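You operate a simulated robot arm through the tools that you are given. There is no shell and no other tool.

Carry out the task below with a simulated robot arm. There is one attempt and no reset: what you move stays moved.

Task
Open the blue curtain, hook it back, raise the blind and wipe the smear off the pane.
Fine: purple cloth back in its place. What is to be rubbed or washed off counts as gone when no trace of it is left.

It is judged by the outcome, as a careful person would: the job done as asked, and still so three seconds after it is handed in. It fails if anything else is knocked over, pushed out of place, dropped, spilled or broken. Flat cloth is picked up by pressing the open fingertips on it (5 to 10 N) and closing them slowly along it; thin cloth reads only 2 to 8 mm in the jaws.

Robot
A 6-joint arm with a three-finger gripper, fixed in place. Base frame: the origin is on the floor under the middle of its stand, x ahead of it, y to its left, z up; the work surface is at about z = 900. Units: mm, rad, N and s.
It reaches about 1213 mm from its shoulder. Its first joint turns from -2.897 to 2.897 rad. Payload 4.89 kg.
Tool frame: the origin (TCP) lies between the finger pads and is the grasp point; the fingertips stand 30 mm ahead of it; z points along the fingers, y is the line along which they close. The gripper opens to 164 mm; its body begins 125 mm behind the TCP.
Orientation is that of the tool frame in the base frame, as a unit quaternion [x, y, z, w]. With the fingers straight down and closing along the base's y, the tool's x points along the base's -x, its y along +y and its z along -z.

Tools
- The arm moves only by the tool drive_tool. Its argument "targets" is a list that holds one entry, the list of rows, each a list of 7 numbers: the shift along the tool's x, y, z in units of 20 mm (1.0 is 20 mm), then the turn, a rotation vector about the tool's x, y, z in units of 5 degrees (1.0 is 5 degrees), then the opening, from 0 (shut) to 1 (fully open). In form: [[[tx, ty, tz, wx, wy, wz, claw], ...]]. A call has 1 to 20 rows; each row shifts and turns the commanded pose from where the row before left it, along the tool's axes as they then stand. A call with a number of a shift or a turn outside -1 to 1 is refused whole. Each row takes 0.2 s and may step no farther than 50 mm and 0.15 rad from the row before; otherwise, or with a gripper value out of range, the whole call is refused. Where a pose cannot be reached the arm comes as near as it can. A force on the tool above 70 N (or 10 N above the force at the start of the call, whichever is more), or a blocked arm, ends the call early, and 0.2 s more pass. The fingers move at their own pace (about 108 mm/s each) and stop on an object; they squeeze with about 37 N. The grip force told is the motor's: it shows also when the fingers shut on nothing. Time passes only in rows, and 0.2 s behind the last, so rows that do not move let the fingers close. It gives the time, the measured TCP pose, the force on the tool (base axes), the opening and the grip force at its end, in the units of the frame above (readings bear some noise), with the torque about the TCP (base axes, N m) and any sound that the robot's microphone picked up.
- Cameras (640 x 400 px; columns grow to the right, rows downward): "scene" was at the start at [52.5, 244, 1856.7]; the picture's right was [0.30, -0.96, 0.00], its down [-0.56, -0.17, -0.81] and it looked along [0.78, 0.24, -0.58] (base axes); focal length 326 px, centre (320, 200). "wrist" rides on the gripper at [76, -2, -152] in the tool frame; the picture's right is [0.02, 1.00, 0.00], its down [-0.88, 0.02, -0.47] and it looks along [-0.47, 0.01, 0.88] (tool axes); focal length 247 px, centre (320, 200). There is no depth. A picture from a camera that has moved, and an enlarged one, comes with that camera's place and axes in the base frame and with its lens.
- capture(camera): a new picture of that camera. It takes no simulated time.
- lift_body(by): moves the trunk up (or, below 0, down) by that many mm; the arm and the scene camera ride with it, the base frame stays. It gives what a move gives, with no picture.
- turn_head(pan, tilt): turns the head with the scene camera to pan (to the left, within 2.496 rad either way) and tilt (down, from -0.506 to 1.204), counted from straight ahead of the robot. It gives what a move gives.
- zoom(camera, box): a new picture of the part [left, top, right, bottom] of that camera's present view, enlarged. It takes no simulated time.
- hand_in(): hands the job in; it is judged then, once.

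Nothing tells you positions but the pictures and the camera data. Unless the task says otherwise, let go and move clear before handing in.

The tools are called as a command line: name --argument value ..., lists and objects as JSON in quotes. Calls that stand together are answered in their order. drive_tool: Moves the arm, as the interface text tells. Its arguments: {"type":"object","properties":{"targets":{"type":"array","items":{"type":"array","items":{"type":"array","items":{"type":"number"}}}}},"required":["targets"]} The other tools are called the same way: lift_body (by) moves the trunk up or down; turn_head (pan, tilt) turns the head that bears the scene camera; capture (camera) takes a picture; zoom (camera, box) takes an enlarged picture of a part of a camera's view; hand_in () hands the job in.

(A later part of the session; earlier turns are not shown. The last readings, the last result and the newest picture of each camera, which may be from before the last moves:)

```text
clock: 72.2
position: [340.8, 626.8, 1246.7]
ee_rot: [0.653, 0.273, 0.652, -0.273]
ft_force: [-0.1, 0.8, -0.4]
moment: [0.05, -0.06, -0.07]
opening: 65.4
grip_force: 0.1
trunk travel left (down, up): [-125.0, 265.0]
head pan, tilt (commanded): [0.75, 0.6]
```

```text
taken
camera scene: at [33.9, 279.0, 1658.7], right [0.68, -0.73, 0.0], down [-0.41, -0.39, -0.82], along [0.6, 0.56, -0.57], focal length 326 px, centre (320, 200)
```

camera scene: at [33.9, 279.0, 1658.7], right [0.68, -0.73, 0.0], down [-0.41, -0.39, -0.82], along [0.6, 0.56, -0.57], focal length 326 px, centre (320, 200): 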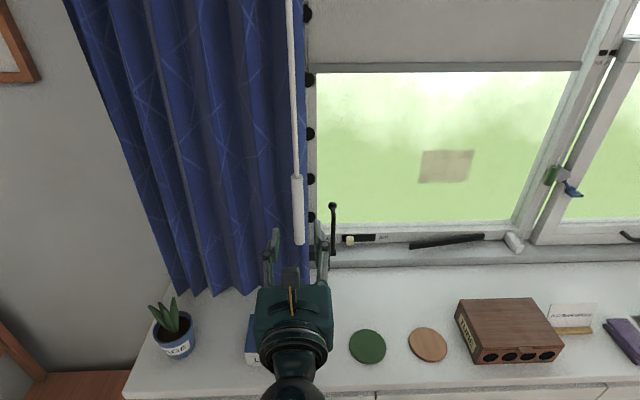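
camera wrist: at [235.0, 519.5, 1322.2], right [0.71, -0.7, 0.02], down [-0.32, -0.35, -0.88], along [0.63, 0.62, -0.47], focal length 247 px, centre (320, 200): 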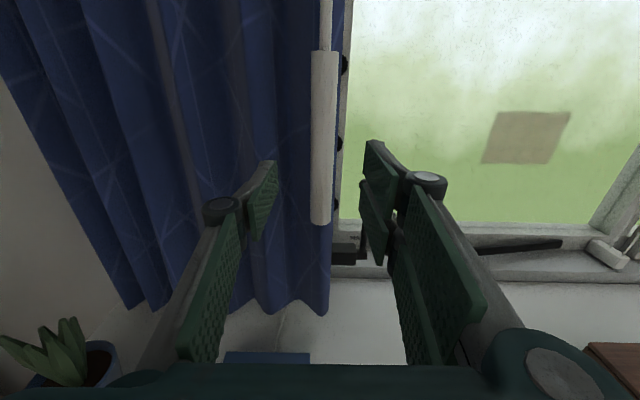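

Curtain fully open. Now I'll align with the holdback post (u≈-114.5, n≈936) and pitch the gripper 45° downward for gripping the arm.

drive_tool --targets '[[[0, 0.88, 0, 0, 0, 0, 0.35], [0, 0.88, 0, 0, 0, 0, 0.35], [0, 0.88, 0, 0, 0, 0, 0.35], [0, 0.88, 0, 0, 0, 0, 0.35], [0, 0.88, 0, 0, 0, 0, 0.35], [0, 0, 0, 0, -1, 0, 0.35], [0, 0, 0, 0, -1, 0, 0.35], [0, 0, 0, 0, -1, 0, 0.35], [0, 0, 0, 0, -1, 0, 0.35], [0, 0, 0, 0, -1, 0, 0.35], [0, 0, 0, 0, -1, 0, 0.35], [0, 0, 0, 0, -1, 0, 0.35], [0, 0, 0, 0, -1, 0, 0.35], [0, 0, 0, 0, -1, 0, 0.35]]]'

capture --camera "wrist"

capture --camera "scene"

```text
clock: 75.2
position: [404.4, 563.1, 1245.6]
ee_rot: [0.852, 0.356, 0.355, -0.146]
ft_force: [0.6, -1.0, 0.2]
moment: [0.03, 0.03, 0.02]
opening: 57.6
grip_force: 0.0
trunk travel left (down, up): [-125.0, 265.0]
head pan, tilt (commanded): [0.75, 0.6]
```

```text
taken
camera wrist: at [365.5, 526.7, 1406.1], right [0.72, -0.69, 0.02], down [-0.66, -0.69, -0.29], along [0.22, 0.19, -0.96], focal length 247 px, centre (320, 200)
```

wrist: 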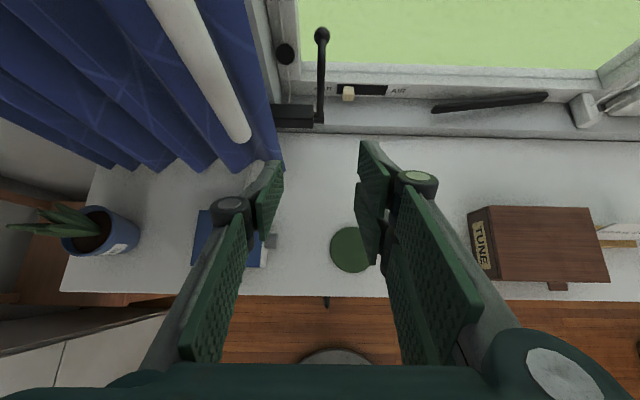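

```text
taken
camera scene: at [33.3, 278.0, 1658.8], right [0.68, -0.73, 0.0], down [-0.41, -0.39, -0.83], along [0.6, 0.56, -0.56], focal length 326 px, centre (320, 200)
```

scene: 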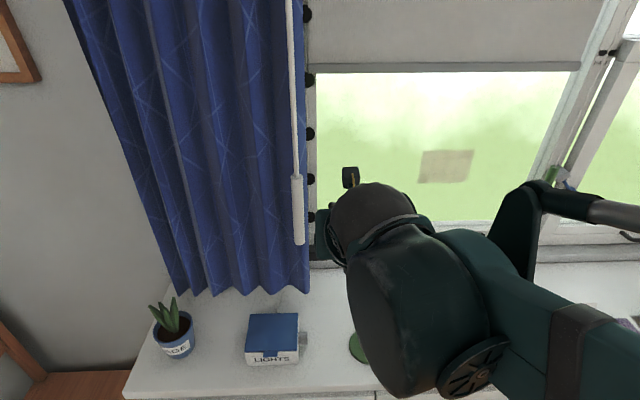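

The post lines up with the gripper. Moving along the pitched axis towards it, stopping short to check.

drive_tool --targets '[[[0.24, 0, 1, 0, 0, 0, 0.35], [0.24, 0, 1, 0, 0, 0, 0.35], [0.24, 0, 1, 0, 0, 0, 0.35], [0.24, 0, 1, 0, 0, 0, 0.35], [0.24, 0, 1, 0, 0, 0, 0.35], [0.24, 0, 1, 0, 0, 0, 0.35], [0.24, 0, 1, 0, 0, 0, 0.35], [0.24, 0, 1, 0, 0, 0, 0.35], [0.24, 0, 1, 0, 0, 0, 0.35], [0.25, 0, 1, 0, 0, 0, 0.35]]]'

capture --camera "wrist"

capture --camera "scene"

```text
clock: 77.2
position: [477.7, 676.1, 1156.3]
ee_rot: [0.854, 0.352, 0.357, -0.141]
ft_force: [15.4, -47.3, 28.4]
moment: [1.42, 1.73, 1.87]
opening: 41.9
grip_force: 0.0
out of reach, approached as far as the arm can: row 2, 3, 4, 5, 6, 7, 8, 9
trunk travel left (down, up): [-125.0, 265.0]
head pan, tilt (commanded): [0.75, 0.6]
stopped in row 9: the force on the tool passed its limit at 102 N (the readings are from after the stop); the commanded pose is now the measured one
```

```text
taken
camera wrist: at [439.0, 641.4, 1317.4], right [0.71, -0.7, 0.03], down [-0.67, -0.69, -0.29], along [0.22, 0.19, -0.96], focal length 247 px, centre (320, 200)
```

wrist: 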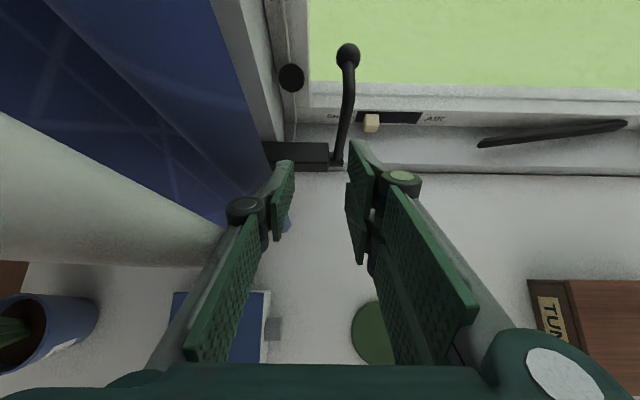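

```text
taken
camera scene: at [34.0, 273.9, 1659.8], right [0.68, -0.73, 0.0], down [-0.41, -0.38, -0.83], along [0.6, 0.56, -0.56], focal length 326 px, centre (320, 200)
```

scene: 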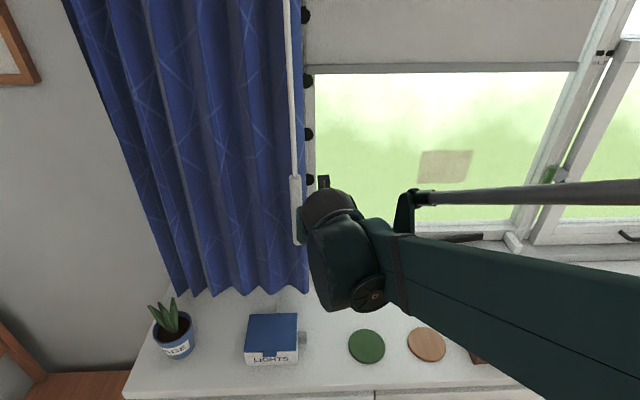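

The arm hit a reach limit and drifted left against the wand. I'll back out and right immediately.

drive_tool --targets '[[[0, 0.5, -0.5, 0, 0, 0, 0.35], [0, 0.5, -1, 0, 0, 0, 0.35], [0, 0.5, -1, 0, 0, 0, 0.35], [0, 0, -1, 0, 0, 0, 0.35], [0, 0, -1, 0, 0, 0, 0.35], [0, 0, -1, 0, 0, 0, 0.35]]]'

capture --camera "wrist"

capture --camera "scene"

```text
clock: 78.6
position: [438.1, 609.9, 1233.8]
ee_rot: [0.853, 0.354, 0.356, -0.142]
ft_force: [1.3, 1.4, 0.3]
moment: [-0.1, 0.02, 0.01]
opening: 57.2
grip_force: 0.1
out of reach, approached as far as the arm can: row 3
trunk travel left (down, up): [-125.0, 265.0]
head pan, tilt (commanded): [0.75, 0.6]
```

```text
taken
camera wrist: at [398.6, 574.7, 1393.5], right [0.72, -0.7, 0.03], down [-0.66, -0.69, -0.29], along [0.22, 0.19, -0.96], focal length 247 px, centre (320, 200)
```

wrist: 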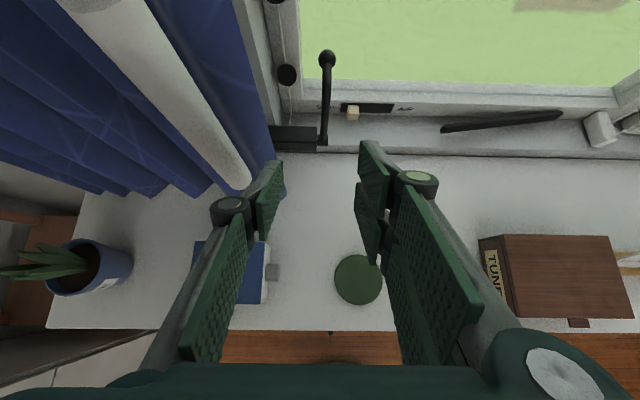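

```text
taken
camera scene: at [33.9, 279.0, 1658.7], right [0.68, -0.73, 0.0], down [-0.41, -0.39, -0.82], along [0.6, 0.56, -0.57], focal length 326 px, centre (320, 200)
```

scene: 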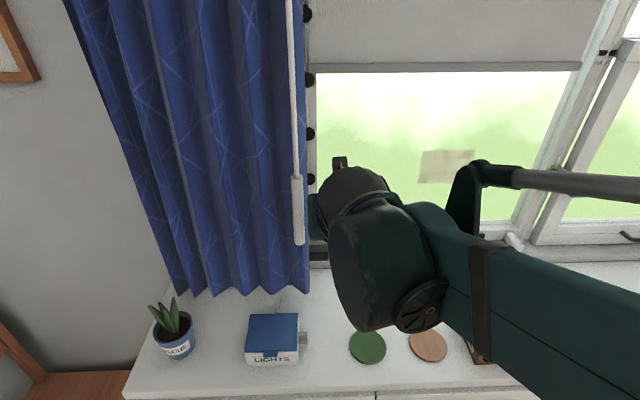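

Nothing was disturbed. To understand the arm's limit I'll look at its own links.

turn_head --pan 0.1 --tilt 0.6

capture --camera "scene"

turn_head --pan -0.6 --tilt 0.7

capture --camera "scene"

turn_head --pan -1.2 --tilt 0.9

capture --camera "scene"

```text
clock: 79.6
position: [437.3, 608.9, 1232.6]
ee_rot: [0.853, 0.354, 0.357, -0.142]
ft_force: [0.1, 0.6, -0.6]
moment: [0.0, -0.03, 0.01]
opening: 57.5
grip_force: 0.1
trunk travel left (down, up): [-125.0, 265.0]
head pan, tilt (commanded): [0.099, 0.6]
```

```text
taken
camera scene: at [56.7, 227.0, 1658.8], right [0.1, -0.99, 0.0], down [-0.56, -0.06, -0.83], along [0.82, 0.08, -0.56], focal length 326 px, centre (320, 200)
```

scene: 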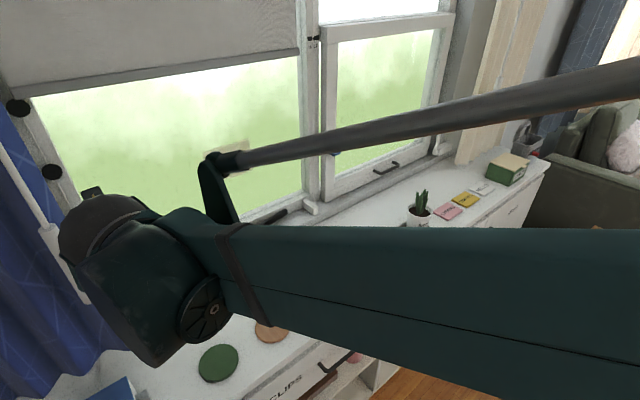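

```text
clock: 80.7
position: [437.7, 610.2, 1233.0]
ee_rot: [0.853, 0.354, 0.357, -0.143]
ft_force: [0.8, 0.1, 0.9]
moment: [0.01, 0.02, 0.0]
opening: 57.4
grip_force: 0.0
trunk travel left (down, up): [-125.0, 265.0]
head pan, tilt (commanded): [-0.6, 0.7]
```

```text
taken
camera scene: at [38.9, 170.2, 1650.2], right [-0.56, -0.83, 0.0], down [-0.53, 0.36, -0.77], along [0.63, -0.43, -0.64], focal length 326 px, centre (320, 200)
```

scene: 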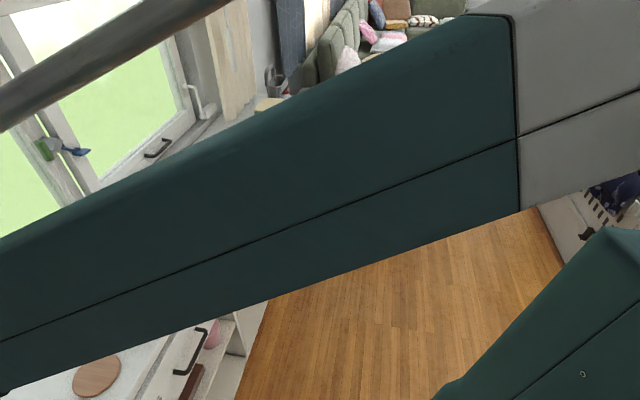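

```text
clock: 81.7
position: [438.0, 610.2, 1232.9]
ee_rot: [0.853, 0.354, 0.356, -0.142]
ft_force: [0.2, -0.2, 0.8]
moment: [0.0, 0.02, 0.03]
opening: 57.4
grip_force: 0.1
trunk travel left (down, up): [-125.0, 265.0]
head pan, tilt (commanded): [-1.201, 0.901]
```

```text
taken
camera scene: at [-3.9, 147.7, 1634.0], right [-0.93, -0.36, 0.0], down [-0.28, 0.73, -0.62], along [0.23, -0.58, -0.78], focal length 326 px, centre (320, 200)
```

scene: 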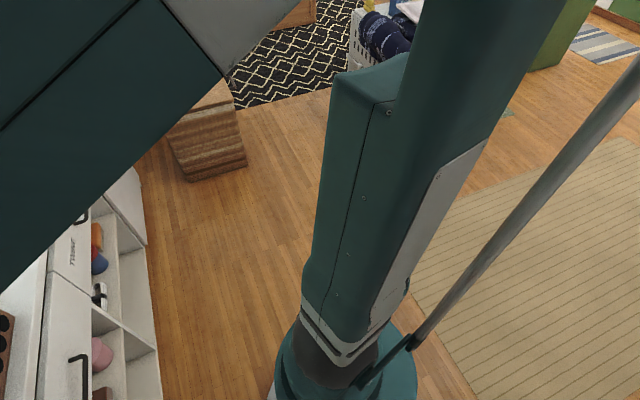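

The arm's elbow is up and right; the 45° pitch probably put the wrist near a singularity. I'll return to a shallower 15° down pitch, which worked well before, and re-centre.

drive_tool --targets '[[[0, 0.1, -0.5, 0, 1, 0, 0.35], [0, 0.1, -0.5, 0, 1, 0, 0.35], [0, 0.1, -0.5, 0, 1, 0, 0.35], [0, 0.1, -0.5, 0, 1, 0, 0.35], [0, 0, 0, 0, 1, 0, 0.35], [0, 0, 0, 0, 1, 0, 0.35]]]'

turn_head --pan 0.6 --tilt 0.6

capture --camera "wrist"

capture --camera "scene"

```text
clock: 83.1
position: [419.4, 580.6, 1256.6]
ee_rot: [0.731, 0.305, 0.566, -0.23]
ft_force: [0.5, -0.2, -0.5]
moment: [0.0, 0.02, 0.03]
opening: 57.5
grip_force: 0.1
trunk travel left (down, up): [-125.0, 265.0]
head pan, tilt (commanded): [-1.201, 0.901]
```

```text
clock: 84.9
position: [420.3, 582.4, 1256.8]
ee_rot: [0.732, 0.305, 0.565, -0.228]
ft_force: [0.5, 0.3, -0.9]
moment: [0.02, 0.03, 0.02]
opening: 57.4
grip_force: 0.1
trunk travel left (down, up): [-125.0, 265.0]
head pan, tilt (commanded): [0.6, 0.6]
```

```text
taken
camera wrist: at [329.7, 493.7, 1368.6], right [0.71, -0.71, 0.03], down [-0.47, -0.5, -0.73], along [0.53, 0.5, -0.68], focal length 247 px, centre (320, 200)
```

wrist: 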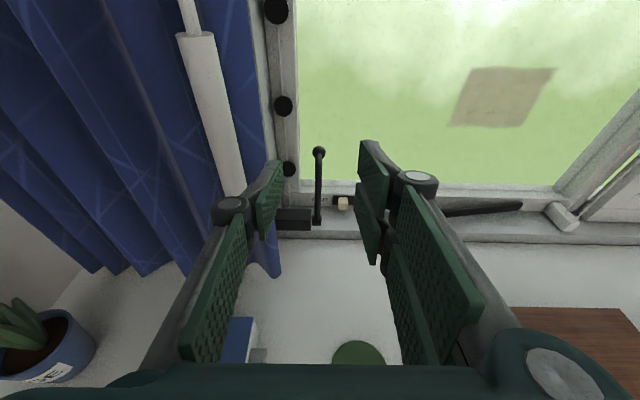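

```text
taken
camera scene: at [41.7, 268.0, 1658.8], right [0.56, -0.83, 0.0], down [-0.47, -0.32, -0.83], along [0.68, 0.47, -0.56], focal length 326 px, centre (320, 200)
```

scene: 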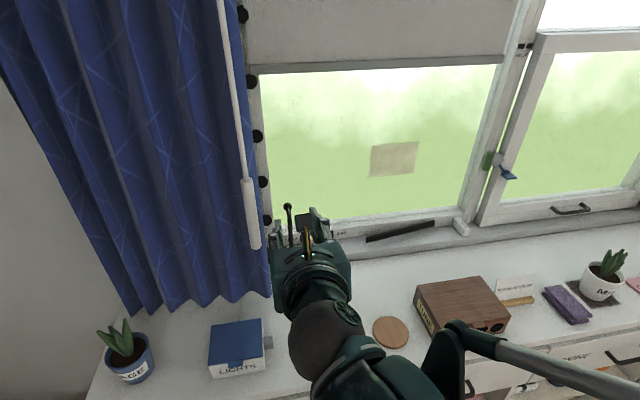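

drive_tool --targets '[[[-0.92, 0.02, 0, 0, 0, 0, 0.35], [-0.92, 0.02, 0, 0, 0, 0, 0.35], [-0.92, 0.02, 0, 0, 0, 0, 0.35], [-0.92, 0.02, 0, 0, 0, 0, 0.35], [-0.92, 0.02, 0, 0, 0, 0, 0.35], [-0.92, 0.02, 0, 0, 0, 0, 0.35], [-0.92, 0.0, 0, 0, 0, 0, 0.35]]]'

capture --camera "wrist"

```text
clock: 86.5
position: [399.5, 555.0, 1131.8]
ee_rot: [0.732, 0.306, 0.565, -0.229]
ft_force: [0.0, -0.5, -0.4]
moment: [0.0, 0.02, 0.04]
opening: 57.3
grip_force: 0.0
trunk travel left (down, up): [-125.0, 265.0]
head pan, tilt (commanded): [0.6, 0.6]
```

```text
taken
camera wrist: at [309.2, 467.0, 1244.1], right [0.71, -0.71, 0.03], down [-0.47, -0.5, -0.73], along [0.53, 0.5, -0.68], focal length 247 px, centre (320, 200)
```

wrist: 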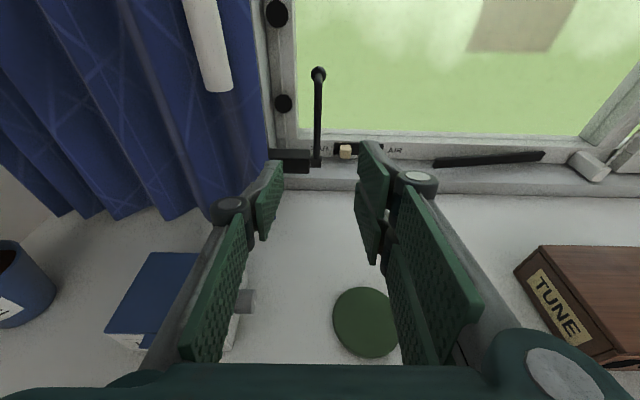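

No limit this time. Advancing towards the post.

drive_tool --targets '[[[0, -0.05, 1, 0, 0, 0, 0.35], [0, -0.05, 1, 0, 0, 0, 0.35], [0, 0, 1, 0, 0, 0, 0.35], [0, 0, 1, 0, 0, 0, 0.35], [0, 0, 1, 0, 0, 0, 0.35], [0, 0, 1, 0, 0, 0, 0.35], [0, 0, 1, 0, 0, 0, 0.35], [0, 0, 1, 0, 0, 0, 0.35]]]'

capture --camera "wrist"

capture --camera "scene"

```text
clock: 88.3
position: [508.2, 663.6, 1091.7]
ee_rot: [0.732, 0.305, 0.565, -0.229]
ft_force: [-0.3, -0.4, 1.3]
moment: [-0.04, 0.03, 0.0]
opening: 57.3
grip_force: 0.1
trunk travel left (down, up): [-125.0, 265.0]
head pan, tilt (commanded): [0.6, 0.6]
```

```text
taken
camera wrist: at [417.2, 575.8, 1203.3], right [0.71, -0.71, 0.03], down [-0.47, -0.5, -0.73], along [0.53, 0.5, -0.68], focal length 247 px, centre (320, 200)
```

wrist: 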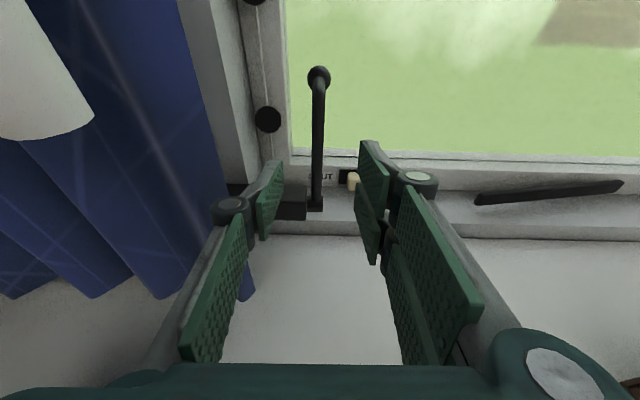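

```text
taken
camera scene: at [41.2, 267.4, 1658.9], right [0.56, -0.83, 0.0], down [-0.47, -0.32, -0.83], along [0.68, 0.47, -0.56], focal length 326 px, centre (320, 200)
```

scene: 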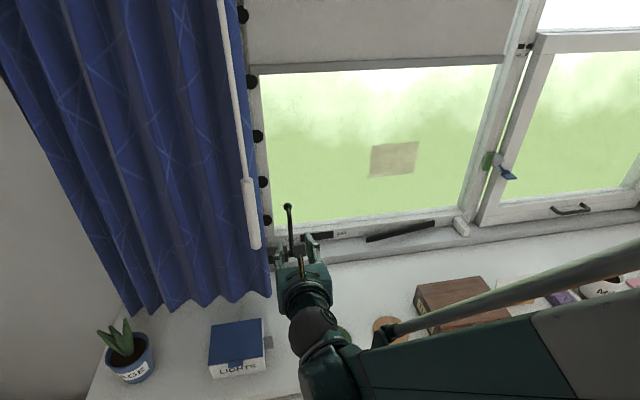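

drive_tool --targets '[[[0, 0, 1, 0, 0, 0, 0.35], [0, 0, 1, 0, 0, 0, 0.35], [0, 0, 1, 0, 0, 0, 0.35], [0, 0, 1, 0, 0, 0, 0.35], [0, 0, 1, 0, 0, 0, 0.35], [0, 0, 0.5, 0, 0, 0, 0.35]]]'

capture --camera "wrist"

capture --camera "scene"

```text
clock: 89.7
position: [584.4, 740.9, 1062.9]
ee_rot: [0.732, 0.305, 0.565, -0.229]
ft_force: [-0.4, -0.3, 0.7]
moment: [0.0, 0.05, -0.02]
opening: 57.4
grip_force: 0.1
trunk travel left (down, up): [-125.0, 265.0]
head pan, tilt (commanded): [0.6, 0.6]
```

```text
taken
camera wrist: at [493.7, 653.2, 1175.1], right [0.71, -0.7, 0.03], down [-0.47, -0.5, -0.73], along [0.53, 0.5, -0.68], focal length 247 px, centre (320, 200)
```

wrist: 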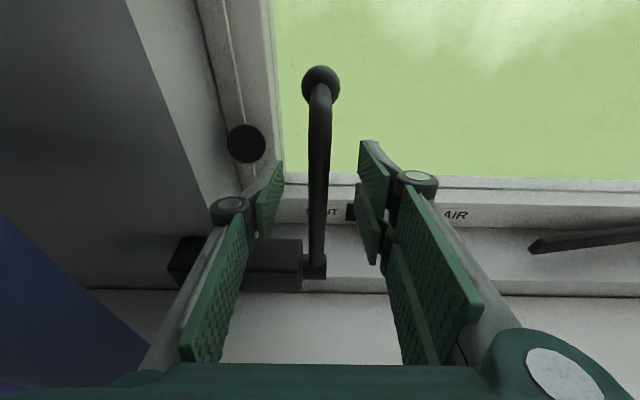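

```text
taken
camera scene: at [41.6, 267.9, 1658.8], right [0.56, -0.83, 0.0], down [-0.47, -0.32, -0.83], along [0.68, 0.47, -0.56], focal length 326 px, centre (320, 200)
```

scene: 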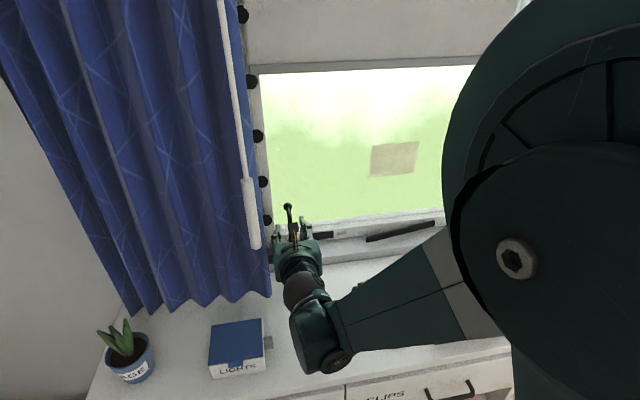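

The post is between the fingers. Closing on it.

drive_tool --targets '[[[0, 0, 0, 0, 0, 0, 0.15], [0, 0, 0, 0, 0, 0, 0.02], [0, 0, 0, 0, 0, 0, 0.02], [0, 0, 0, 0, 0, 0, 0.02]]]'

capture --camera "wrist"

```text
clock: 90.7
position: [583.5, 742.1, 1061.8]
ee_rot: [0.731, 0.305, 0.565, -0.229]
ft_force: [-9.4, 15.3, 1.7]
moment: [0.75, 0.4, -0.13]
opening: 10.6
grip_force: 44.9
trunk travel left (down, up): [-125.0, 265.0]
head pan, tilt (commanded): [0.6, 0.6]
```

```text
taken
camera wrist: at [492.9, 654.1, 1175.1], right [0.71, -0.7, 0.03], down [-0.47, -0.5, -0.73], along [0.53, 0.5, -0.68], focal length 247 px, centre (320, 200)
```

wrist: 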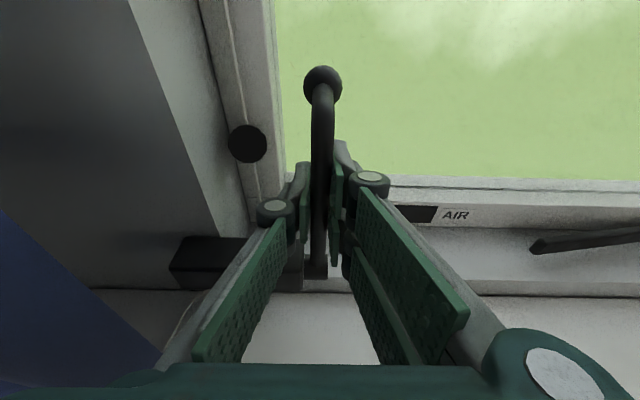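

The post is gripped (10.6 mm). I'll swing it forward along an arc about its pivot, first 30° to see whether it moves freely.

drive_tool --targets '[[[0, -0.08, 0, 0, 0, 0, 0.02], [-0.125, 0, -0.344, 0, 0, 0, 0.02], [-0.125, 0, -0.344, 0, 0, 0, 0.02], [-0.183, 0, -0.317, 0, 0, 0, 0.02], [-0.183, 0, -0.317, 0, 0, 0, 0.02], [-0.235, 0, -0.28, 0, 0, 0, 0.02], [-0.235, 0, -0.28, 0, 0, 0, 0.02]]]'

capture --camera "wrist"

zoom --camera "scene" --box '[200, 180, 440, 330]'

```text
clock: 92.3
position: [552.7, 712.5, 1051.2]
ee_rot: [0.731, 0.305, 0.565, -0.229]
ft_force: [17.1, 15.4, 8.6]
moment: [0.93, -1.59, -0.26]
opening: 11.7
grip_force: 45.2
trunk travel left (down, up): [-125.0, 265.0]
head pan, tilt (commanded): [0.6, 0.6]
```

```text
taken
camera wrist: at [462.6, 624.2, 1163.0], right [0.71, -0.71, 0.03], down [-0.47, -0.5, -0.73], along [0.53, 0.5, -0.68], focal length 247 px, centre (320, 200)
```

wrist: 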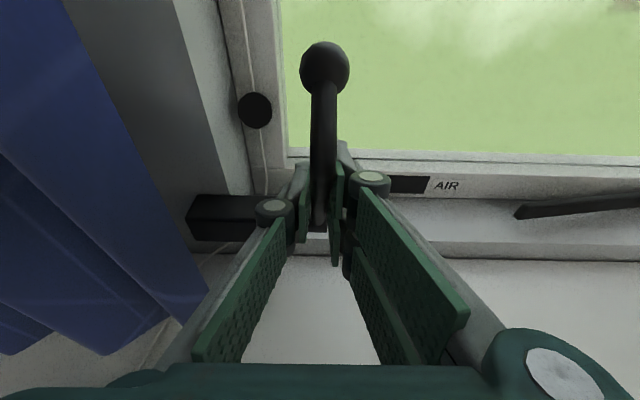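

```text
2.67 times, centred on (320, 255) of scene
camera zoom: at [42.4, 268.5, 1658.7], right [0.56, -0.83, 0.0], down [-0.47, -0.32, -0.82], along [0.68, 0.47, -0.57], focal length 870 px, centre (320, 53)
```

zoom: 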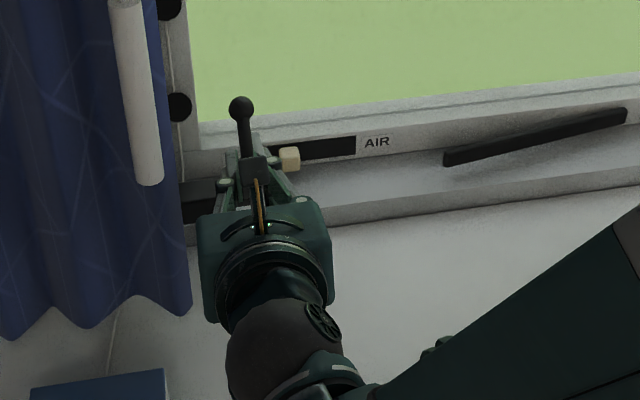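

It swings forward. Continuing the arc.

drive_tool --targets '[[[-0.28, 0, -0.235, 0, 0, 0, 0.02], [-0.28, 0, -0.235, 0, 0, 0, 0.02], [-0.317, 0, -0.183, 0, 0, 0, 0.02], [-0.317, 0, -0.183, 0, 0, 0, 0.02], [-0.344, 0, -0.125, 0, 0, 0, 0.02], [-0.344, 0, -0.125, 0, 0, 0, 0.02]]]'

capture --camera "wrist"

zoom --camera "scene" --box '[200, 180, 440, 330]'

```text
clock: 93.7
position: [531.1, 690.2, 1020.5]
ee_rot: [0.733, 0.304, 0.565, -0.228]
ft_force: [9.1, 11.8, 19.1]
moment: [1.25, -1.17, 0.04]
opening: 12.3
grip_force: 44.9
trunk travel left (down, up): [-125.0, 265.0]
head pan, tilt (commanded): [0.6, 0.6]
```

```text
taken
camera wrist: at [440.9, 602.6, 1132.7], right [0.71, -0.7, 0.03], down [-0.47, -0.5, -0.73], along [0.53, 0.5, -0.68], focal length 247 px, centre (320, 200)
```

wrist: 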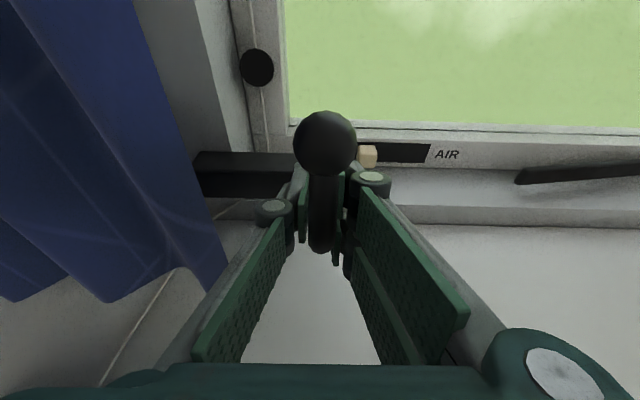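

```text
2.67 times, centred on (320, 255) of scene
camera zoom: at [41.6, 267.8, 1658.9], right [0.56, -0.83, 0.0], down [-0.47, -0.32, -0.83], along [0.68, 0.47, -0.56], focal length 870 px, centre (320, 53)
```

zoom: 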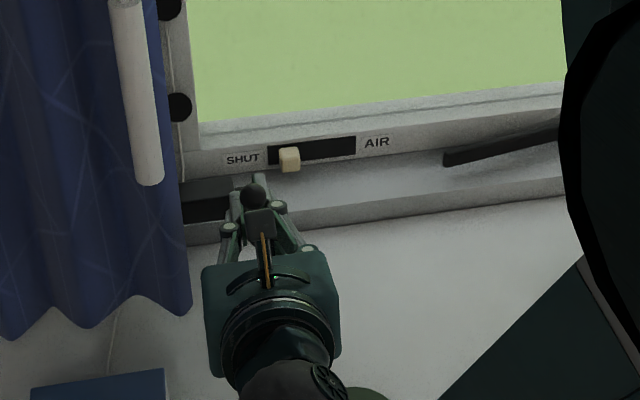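

drive_tool --targets '[[[-0.36, 0, -0.064, 0, 0, 0, 0.02], [-0.36, 0, -0.064, 0, 0, 0, 0.02], [-0.366, 0, 0, 0, 0, 0, 0.02], [-0.366, 0, 0, 0, 0, 0, 0.02], [-0.36, 0, 0.063, 0, 0, 0, 0.02], [-0.36, 0, 0.063, 0, 0, 0, 0.02]]]'

capture --camera "wrist"

zoom --camera "scene" --box '[200, 180, 440, 330]'

```text
clock: 95.1
position: [522.6, 680.5, 981.4]
ee_rot: [0.732, 0.304, 0.566, -0.228]
ft_force: [-5.0, 8.6, 41.5]
moment: [0.79, -0.79, 0.22]
opening: 12.4
grip_force: 44.6
trunk travel left (down, up): [-125.0, 265.0]
head pan, tilt (commanded): [0.6, 0.6]
```

```text
taken
camera wrist: at [431.0, 592.4, 1092.7], right [0.71, -0.7, 0.03], down [-0.47, -0.5, -0.73], along [0.53, 0.5, -0.68], focal length 247 px, centre (320, 200)
```

wrist: 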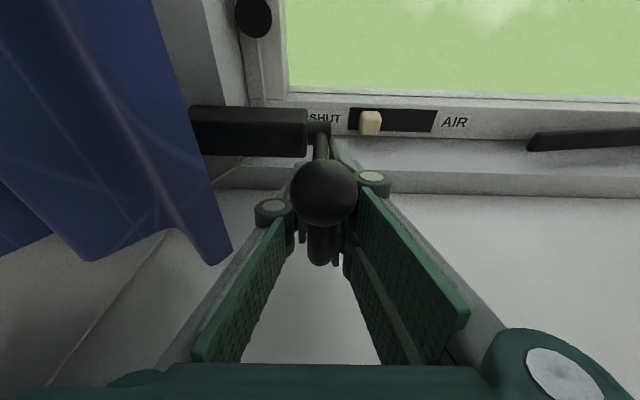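

```text
2.67 times, centred on (320, 255) of scene
camera zoom: at [40.1, 266.7, 1659.1], right [0.56, -0.83, 0.0], down [-0.47, -0.32, -0.83], along [0.68, 0.47, -0.56], focal length 870 px, centre (320, 53)
```

zoom: 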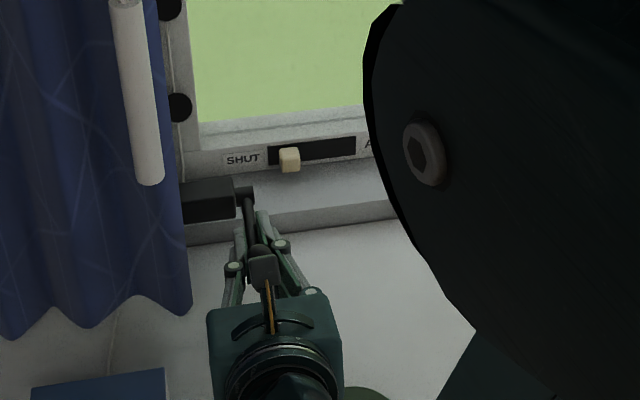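

The arm is now horizontal, projecting into the room with its ball tip up, and there's a stop resisting. I'll release and back out along the tool axis.

drive_tool --targets '[[[0, 0, 0, 0, 0, 0, 0.15], [0, 0, 0, 0, 0, 0, 0.35], [0, 0, 0, 0, 0, 0, 0.4], [0, 0, 0, 0, 0, 0, 0.4], [0, 0, -0.5, 0, 0, 0, 0.4], [0, 0, -1, 0, 0, 0, 0.4], [0, 0, -1, 0, 0, 0, 0.4], [0, 0, -1, 0, 0, 0, 0.4], [0, 0, -1, 0, 0, 0, 0.4], [0, 0, -1, 0, 0, 0, 0.4], [0, 0, -1, 0, 0, 0, 0.4]]]'

capture --camera "wrist"

capture --camera "scene"

```text
clock: 97.5
position: [437.3, 596.5, 1020.3]
ee_rot: [0.733, 0.305, 0.563, -0.228]
ft_force: [0.2, 0.4, -0.4]
moment: [0.01, -0.02, 0.0]
opening: 65.7
grip_force: 0.2
out of reach, approached as far as the arm can: row 9, 11
trunk travel left (down, up): [-125.0, 265.0]
head pan, tilt (commanded): [0.6, 0.6]
```

```text
taken
camera wrist: at [346.2, 508.5, 1131.6], right [0.71, -0.71, 0.03], down [-0.47, -0.5, -0.73], along [0.53, 0.5, -0.69], focal length 247 px, centre (320, 200)
```

wrist: 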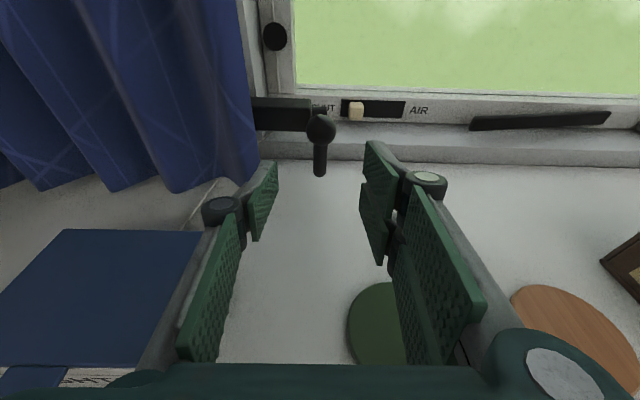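

```text
taken
camera scene: at [42.3, 268.7, 1658.7], right [0.56, -0.83, 0.0], down [-0.47, -0.32, -0.82], along [0.68, 0.47, -0.57], focal length 326 px, centre (320, 200)
```

scene: 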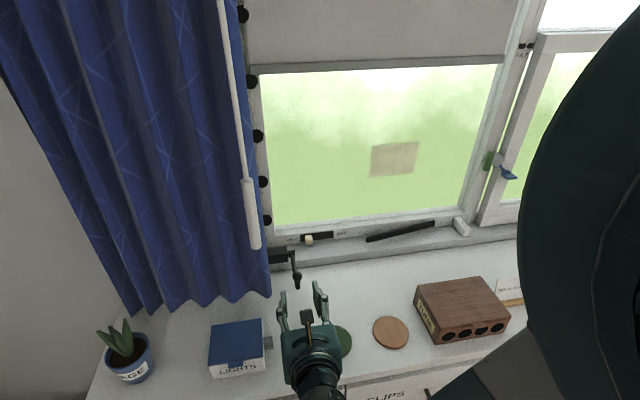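

zoom --camera "scene" --box '[220, 220, 380, 320]'

zoom --camera "wrist" --box '[220, 60, 420, 185]'

```text
4.00 times, centred on (300, 270) of scene
camera zoom: at [42.3, 268.7, 1658.7], right [0.56, -0.83, 0.0], down [-0.47, -0.32, -0.82], along [0.68, 0.47, -0.57], focal length 1306 px, centre (400, -80)
```

zoom: 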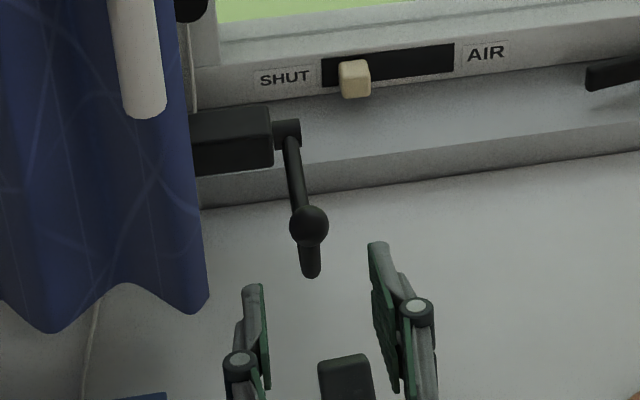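

```text
3.20 times, centred on (320, 122) of wrist
camera zoom: at [346.2, 508.5, 1131.6], right [0.71, -0.71, 0.03], down [-0.47, -0.5, -0.73], along [0.53, 0.5, -0.69], focal length 790 px, centre (320, 448)
```

zoom: 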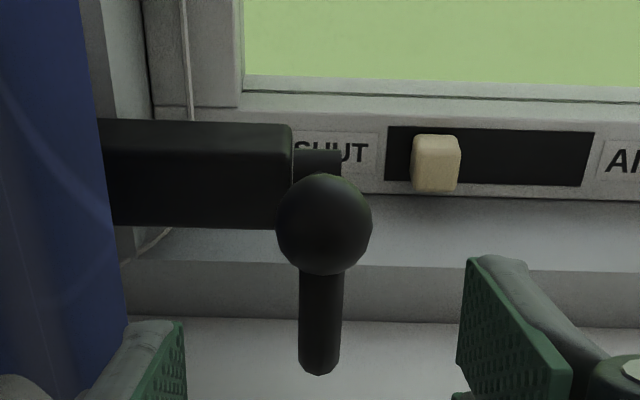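

The holdback is out and the vent slider is untouched. Now the blind: I'll rise, level the gripper and move right to view the chain.

drive_tool --targets '[[[1, 0, -0.5, 0, 0, 0, 0.5], [1, 0, -0.5, 0, 0, 0, 0.5], [1, 0, -0.5, 0, 0, 0, 0.5], [1, 0, -0.5, 0, 0, 0, 0.5], [1, 0, -0.5, 0, 0, 0, 0.5], [1, 0.5, -0.5, 0, 1, 0, 0.5], [1, 0.5, -0.5, 0, 1, 0, 0.5], [1, 0.5, -0.5, 0, 1, 0, 0.5], [1, 1, 0, 0, 0, 0, 0.5], [1, 1, 0, 0, 0, 0, 0.5], [0, 1, 0, 0, 0, 0, 0.5], [0, 1, 0, 0, 0, 0, 0.5], [0, 1, 0, 0, 0, 0, 0.5], [0, 1, 0, 0, 0, 0, 0.5], [0, 1, 0, 0, 0, 0, 0.5], [0, 1, 0, 0, 0, 0, 0.5], [0, 1, 0, 0, 0, 0, 0.5], [0, 1, 0, 0, 0, 0, 0.5], [0, 1, 0, 0, 0, 0, 0.5], [0, 1, 0, 0, 0, 0, 0.5]]]'

drive_tool --targets '[[[0, 1, 0, 0, 0, 0, 0.5], [0, 1, 0, 0, 0, 0, 0.5], [0, 1, 0, 0, 0, 0, 0.5], [0, 1, 0, 0, 0, 0, 0.5], [0, 1, 0, 0, 0, 0, 0.5], [0, 1, 0, 0, 0, 0, 0.5], [0, 1, 0, 0, 0, 0, 0.5], [0, 1, 0, 0, 0, 0, 0.5], [0, 1, 0, 0, 0, 0, 0.5], [0, 1, 0, 0, 0, 0, 0.5], [0, 1, 0, 0, 0, 0, 0.5]]]'

capture --camera "wrist"

turn_head --pan 0.35 --tilt 0.35

capture --camera "scene"

```text
clock: 101.7
position: [593.6, 375.9, 1234.5]
ee_rot: [0.652, 0.272, 0.656, -0.266]
ft_force: [-0.5, 0.3, -0.7]
moment: [-0.01, -0.02, -0.06]
opening: 82.0
grip_force: 0.1
trunk travel left (down, up): [-125.0, 265.0]
head pan, tilt (commanded): [0.6, 0.6]
```

```text
clock: 104.1
position: [750.8, 219.7, 1237.4]
ee_rot: [0.652, 0.272, 0.655, -0.267]
ft_force: [0.2, -0.1, 0.9]
moment: [-0.06, 0.04, -0.15]
opening: 81.7
grip_force: 0.0
trunk travel left (down, up): [-125.0, 265.0]
head pan, tilt (commanded): [0.6, 0.6]
```

```text
taken
camera wrist: at [641.5, 114.0, 1312.4], right [0.7, -0.71, 0.03], down [-0.31, -0.35, -0.88], along [0.64, 0.61, -0.47], focal length 247 px, centre (320, 200)
```

wrist: 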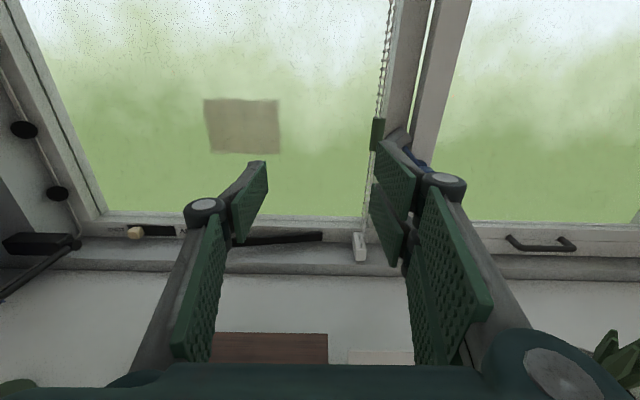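

```text
clock: 104.8
position: [748.8, 218.8, 1238.1]
ee_rot: [0.652, 0.273, 0.655, -0.268]
ft_force: [-0.1, -0.2, -0.6]
moment: [-0.04, 0.02, 0.01]
opening: 81.9
grip_force: 0.0
trunk travel left (down, up): [-125.0, 265.0]
head pan, tilt (commanded): [0.351, 0.351]
```

```text
taken
camera scene: at [56.2, 250.1, 1681.5], right [0.34, -0.94, 0.0], down [-0.32, -0.12, -0.94], along [0.88, 0.32, -0.34], focal length 326 px, centre (320, 200)
```

scene: 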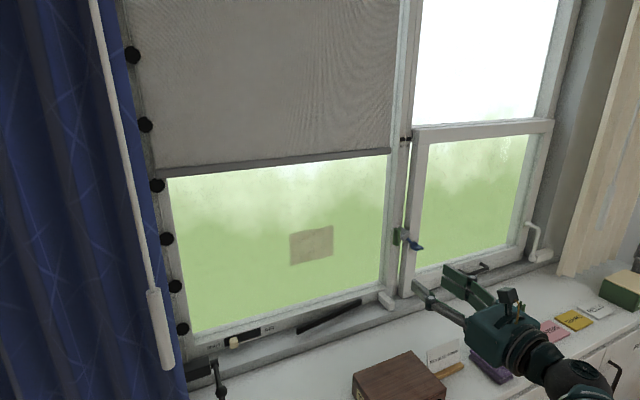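

zoom --camera "wrist" --box '[320, 0, 480, 100]'

zoom --camera "wrist" --box '[320, 90, 440, 165]'

zoom --camera "scene" --box '[340, 220, 460, 295]'

zoom --camera "scene" --box '[340, 0, 460, 75]'

```text
4.00 times, centred on (400, 50) of wrist
camera zoom: at [641.7, 113.7, 1312.3], right [0.7, -0.71, 0.03], down [-0.31, -0.35, -0.88], along [0.64, 0.61, -0.47], focal length 988 px, centre (0, 800)
```

zoom: 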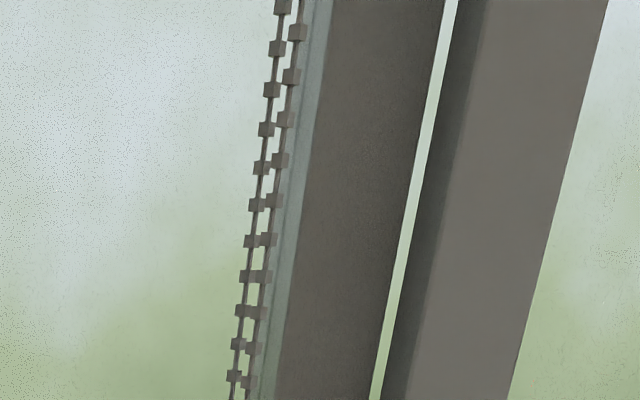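

```text
5.33 times, centred on (380, 128) of wrist
camera zoom: at [641.7, 113.7, 1312.3], right [0.7, -0.71, 0.03], down [-0.31, -0.35, -0.88], along [0.64, 0.61, -0.47], focal length 1317 px, centre (0, 587)
```

zoom: 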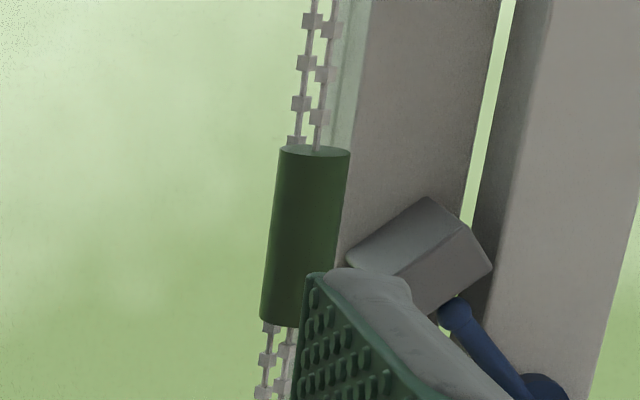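

```text
5.33 times, centred on (400, 258) of scene
camera zoom: at [56.2, 250.1, 1681.5], right [0.34, -0.94, 0.0], down [-0.32, -0.12, -0.94], along [0.88, 0.32, -0.34], focal length 1741 px, centre (-107, -107)
```

zoom: 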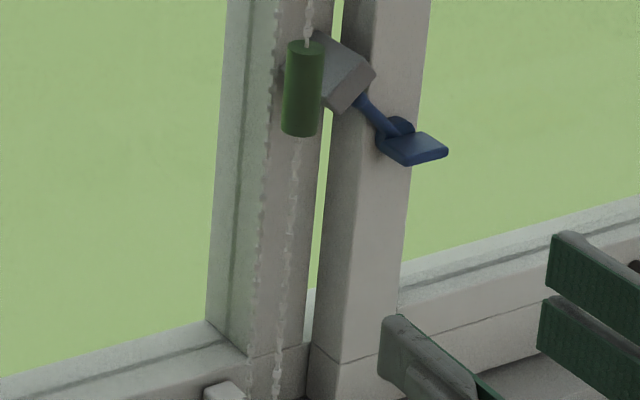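

```text
5.33 times, centred on (400, 38) of scene
camera zoom: at [56.2, 250.1, 1681.5], right [0.34, -0.94, 0.0], down [-0.32, -0.12, -0.94], along [0.88, 0.32, -0.34], focal length 1741 px, centre (-107, 1067)
```

zoom: 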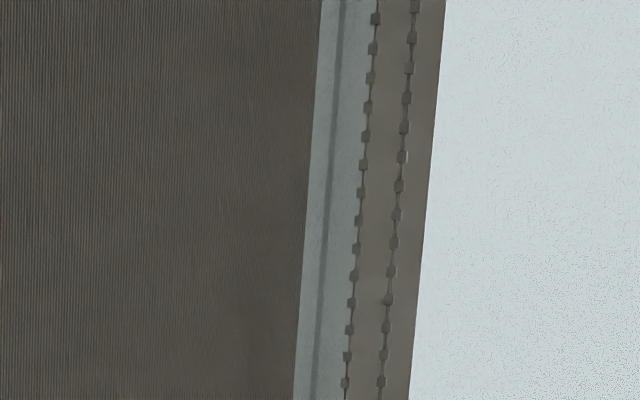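

The green grip sits on the front strand of the chain at about u=474, n=957, z 1188–1243, with the window-latch keeper close on its right at the same height. I'll move higher, in front of the strand at z≈1400, where there is free space, and look again.

drive_tool --targets '[[[1, 0.6, 0, 0, 0, 0, 0.3], [1, 0.6, 0, 0, 0, 0, 0.3], [1, 0.6, 0, 0, 0, 0, 0.3], [1, 0.6, 0, 0, 0, 0, 0.3], [1, 0.6, 0, 0, 0, 0, 0.3], [1, 0.6, 0, 0, 0, 0, 0.3], [1, 0.6, 0, 0, 0, 0, 0.3], [1, 0.6, 0, 0, 0, 0, 0.3], [0, 0.2, 1, 0, 0, 0, 0.3], [0, 0, 1, 0, 0, 0, 0.3], [0, 0, 1, 0, 0, 0, 0.3], [0, 0, 1, 0, 0, 0, 0.3], [0, 0, 1, 0, 0, 0, 0.3], [0, 0, 1, 0, 0, 0, 0.3], [0, 0, 1, 0, 0, 0, 0.3]]]'

capture --camera "wrist"

capture --camera "scene"

```text
clock: 108.0
position: [917.7, 248.5, 1398.4]
ee_rot: [0.652, 0.272, 0.656, -0.266]
ft_force: [-0.6, -1.2, -0.5]
moment: [-0.02, 0.06, -0.07]
opening: 49.3
grip_force: 0.1
trunk travel left (down, up): [-125.0, 265.0]
head pan, tilt (commanded): [0.351, 0.351]
```

```text
taken
camera wrist: at [809.6, 142.6, 1473.7], right [0.7, -0.71, 0.03], down [-0.31, -0.35, -0.88], along [0.64, 0.61, -0.47], focal length 247 px, centre (320, 200)
```

wrist: 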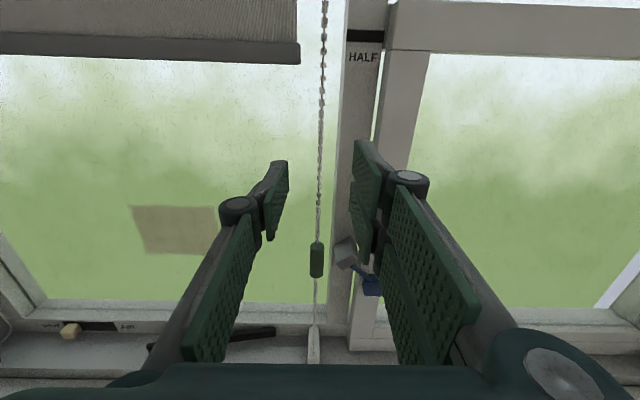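

```text
taken
camera scene: at [55.8, 249.8, 1681.6], right [0.34, -0.94, 0.0], down [-0.32, -0.12, -0.94], along [0.88, 0.32, -0.34], focal length 326 px, centre (320, 200)
```

scene: 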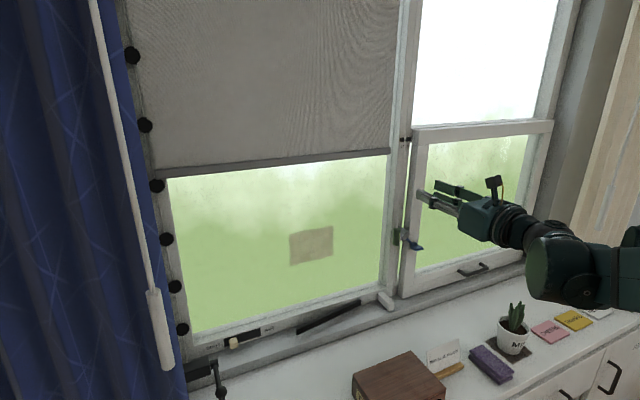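

The strand is centred. I'll advance so that only the front strand lies between the fingertips, then close.

drive_tool --targets '[[[0, 0.05, 1, 0, 0, 0, 0.3], [0, 0.05, 1, 0, 0, 0, 0.3], [0, 0, 1, 0, 0, 0, 0.3], [0, 0, 1, 0, 0, 0, 0.3], [0, 0, 1, 0, 0, 0, 0.3], [0, 0, 0.8, 0, 0, 0, 0.3]]]'

zoom --camera "wrist" --box '[240, 100, 400, 200]'

zoom --camera "scene" --box '[360, 140, 480, 215]'

```text
clock: 109.4
position: [1002.8, 329.4, 1400.0]
ee_rot: [0.652, 0.272, 0.656, -0.266]
ft_force: [-0.3, 0.1, 0.5]
moment: [-0.05, 0.05, -0.07]
opening: 49.1
grip_force: 0.0
trunk travel left (down, up): [-125.0, 265.0]
head pan, tilt (commanded): [0.351, 0.351]
```

```text
4.00 times, centred on (320, 150) of wrist
camera zoom: at [895.0, 222.9, 1474.0], right [0.7, -0.71, 0.03], down [-0.31, -0.35, -0.88], along [0.64, 0.61, -0.47], focal length 988 px, centre (320, 400)
```

zoom: 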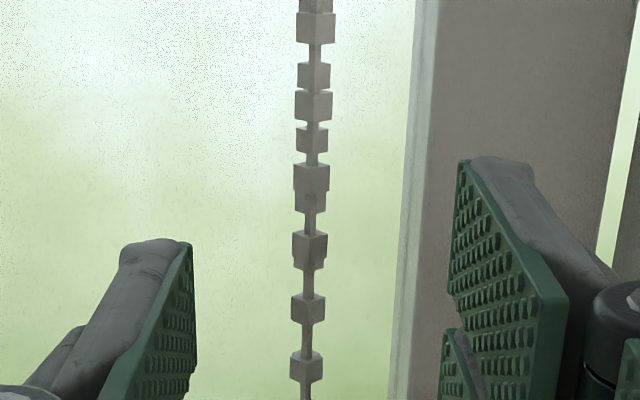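

```text
5.33 times, centred on (420, 178) of scene
camera zoom: at [55.7, 249.7, 1681.6], right [0.34, -0.94, 0.0], down [-0.32, -0.12, -0.94], along [0.88, 0.32, -0.34], focal length 1741 px, centre (-213, 320)
```

zoom: 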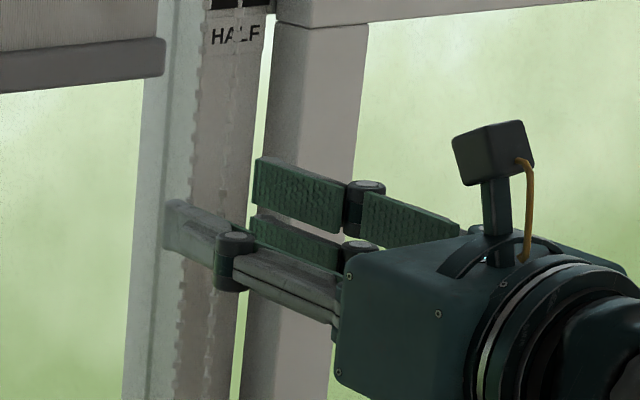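

drive_tool --targets '[[[0, 0, 0, 0, 0, 0, 0.15], [0, 0, 0, 0, 0, 0, 0.0], [0, 0, 0, 0, 0, 0, 0.0], [0, 0, 0, 0, 0, 0, 0.0]]]'

zoom --camera "wrist" --box '[240, 100, 400, 200]'

zoom --camera "scene" --box '[360, 140, 480, 215]'

```text
clock: 110.4
position: [1003.6, 328.7, 1398.7]
ee_rot: [0.652, 0.273, 0.656, -0.266]
ft_force: [-0.3, 0.0, 0.6]
moment: [-0.03, -0.01, 0.04]
opening: 0.0
grip_force: 36.9
trunk travel left (down, up): [-125.0, 265.0]
head pan, tilt (commanded): [0.351, 0.351]
```

```text
4.00 times, centred on (320, 150) of wrist
camera zoom: at [895.2, 223.2, 1473.8], right [0.7, -0.71, 0.03], down [-0.31, -0.35, -0.88], along [0.64, 0.61, -0.47], focal length 988 px, centre (320, 400)
```

zoom: 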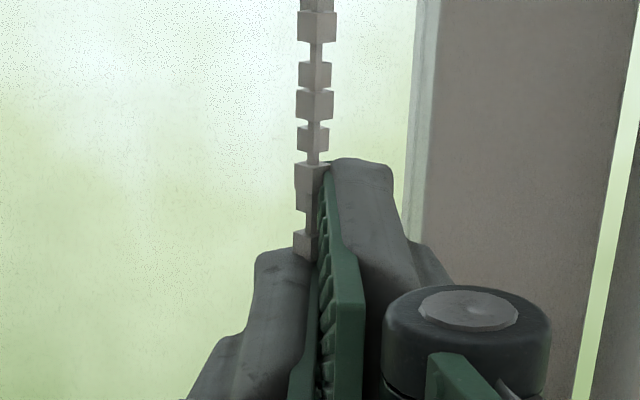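

```text
5.33 times, centred on (420, 178) of scene
camera zoom: at [56.2, 250.1, 1681.6], right [0.34, -0.94, 0.0], down [-0.32, -0.12, -0.94], along [0.88, 0.32, -0.34], focal length 1741 px, centre (-213, 320)
```

zoom: 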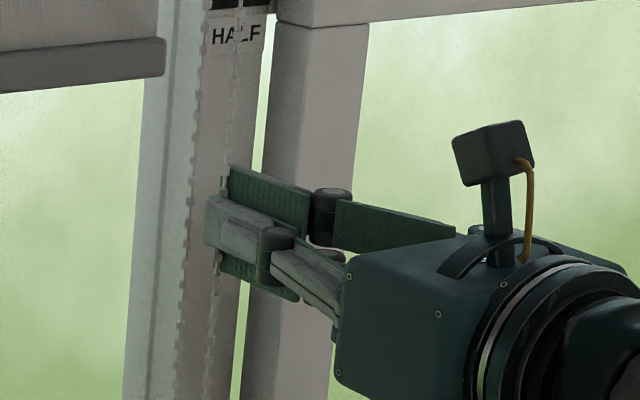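

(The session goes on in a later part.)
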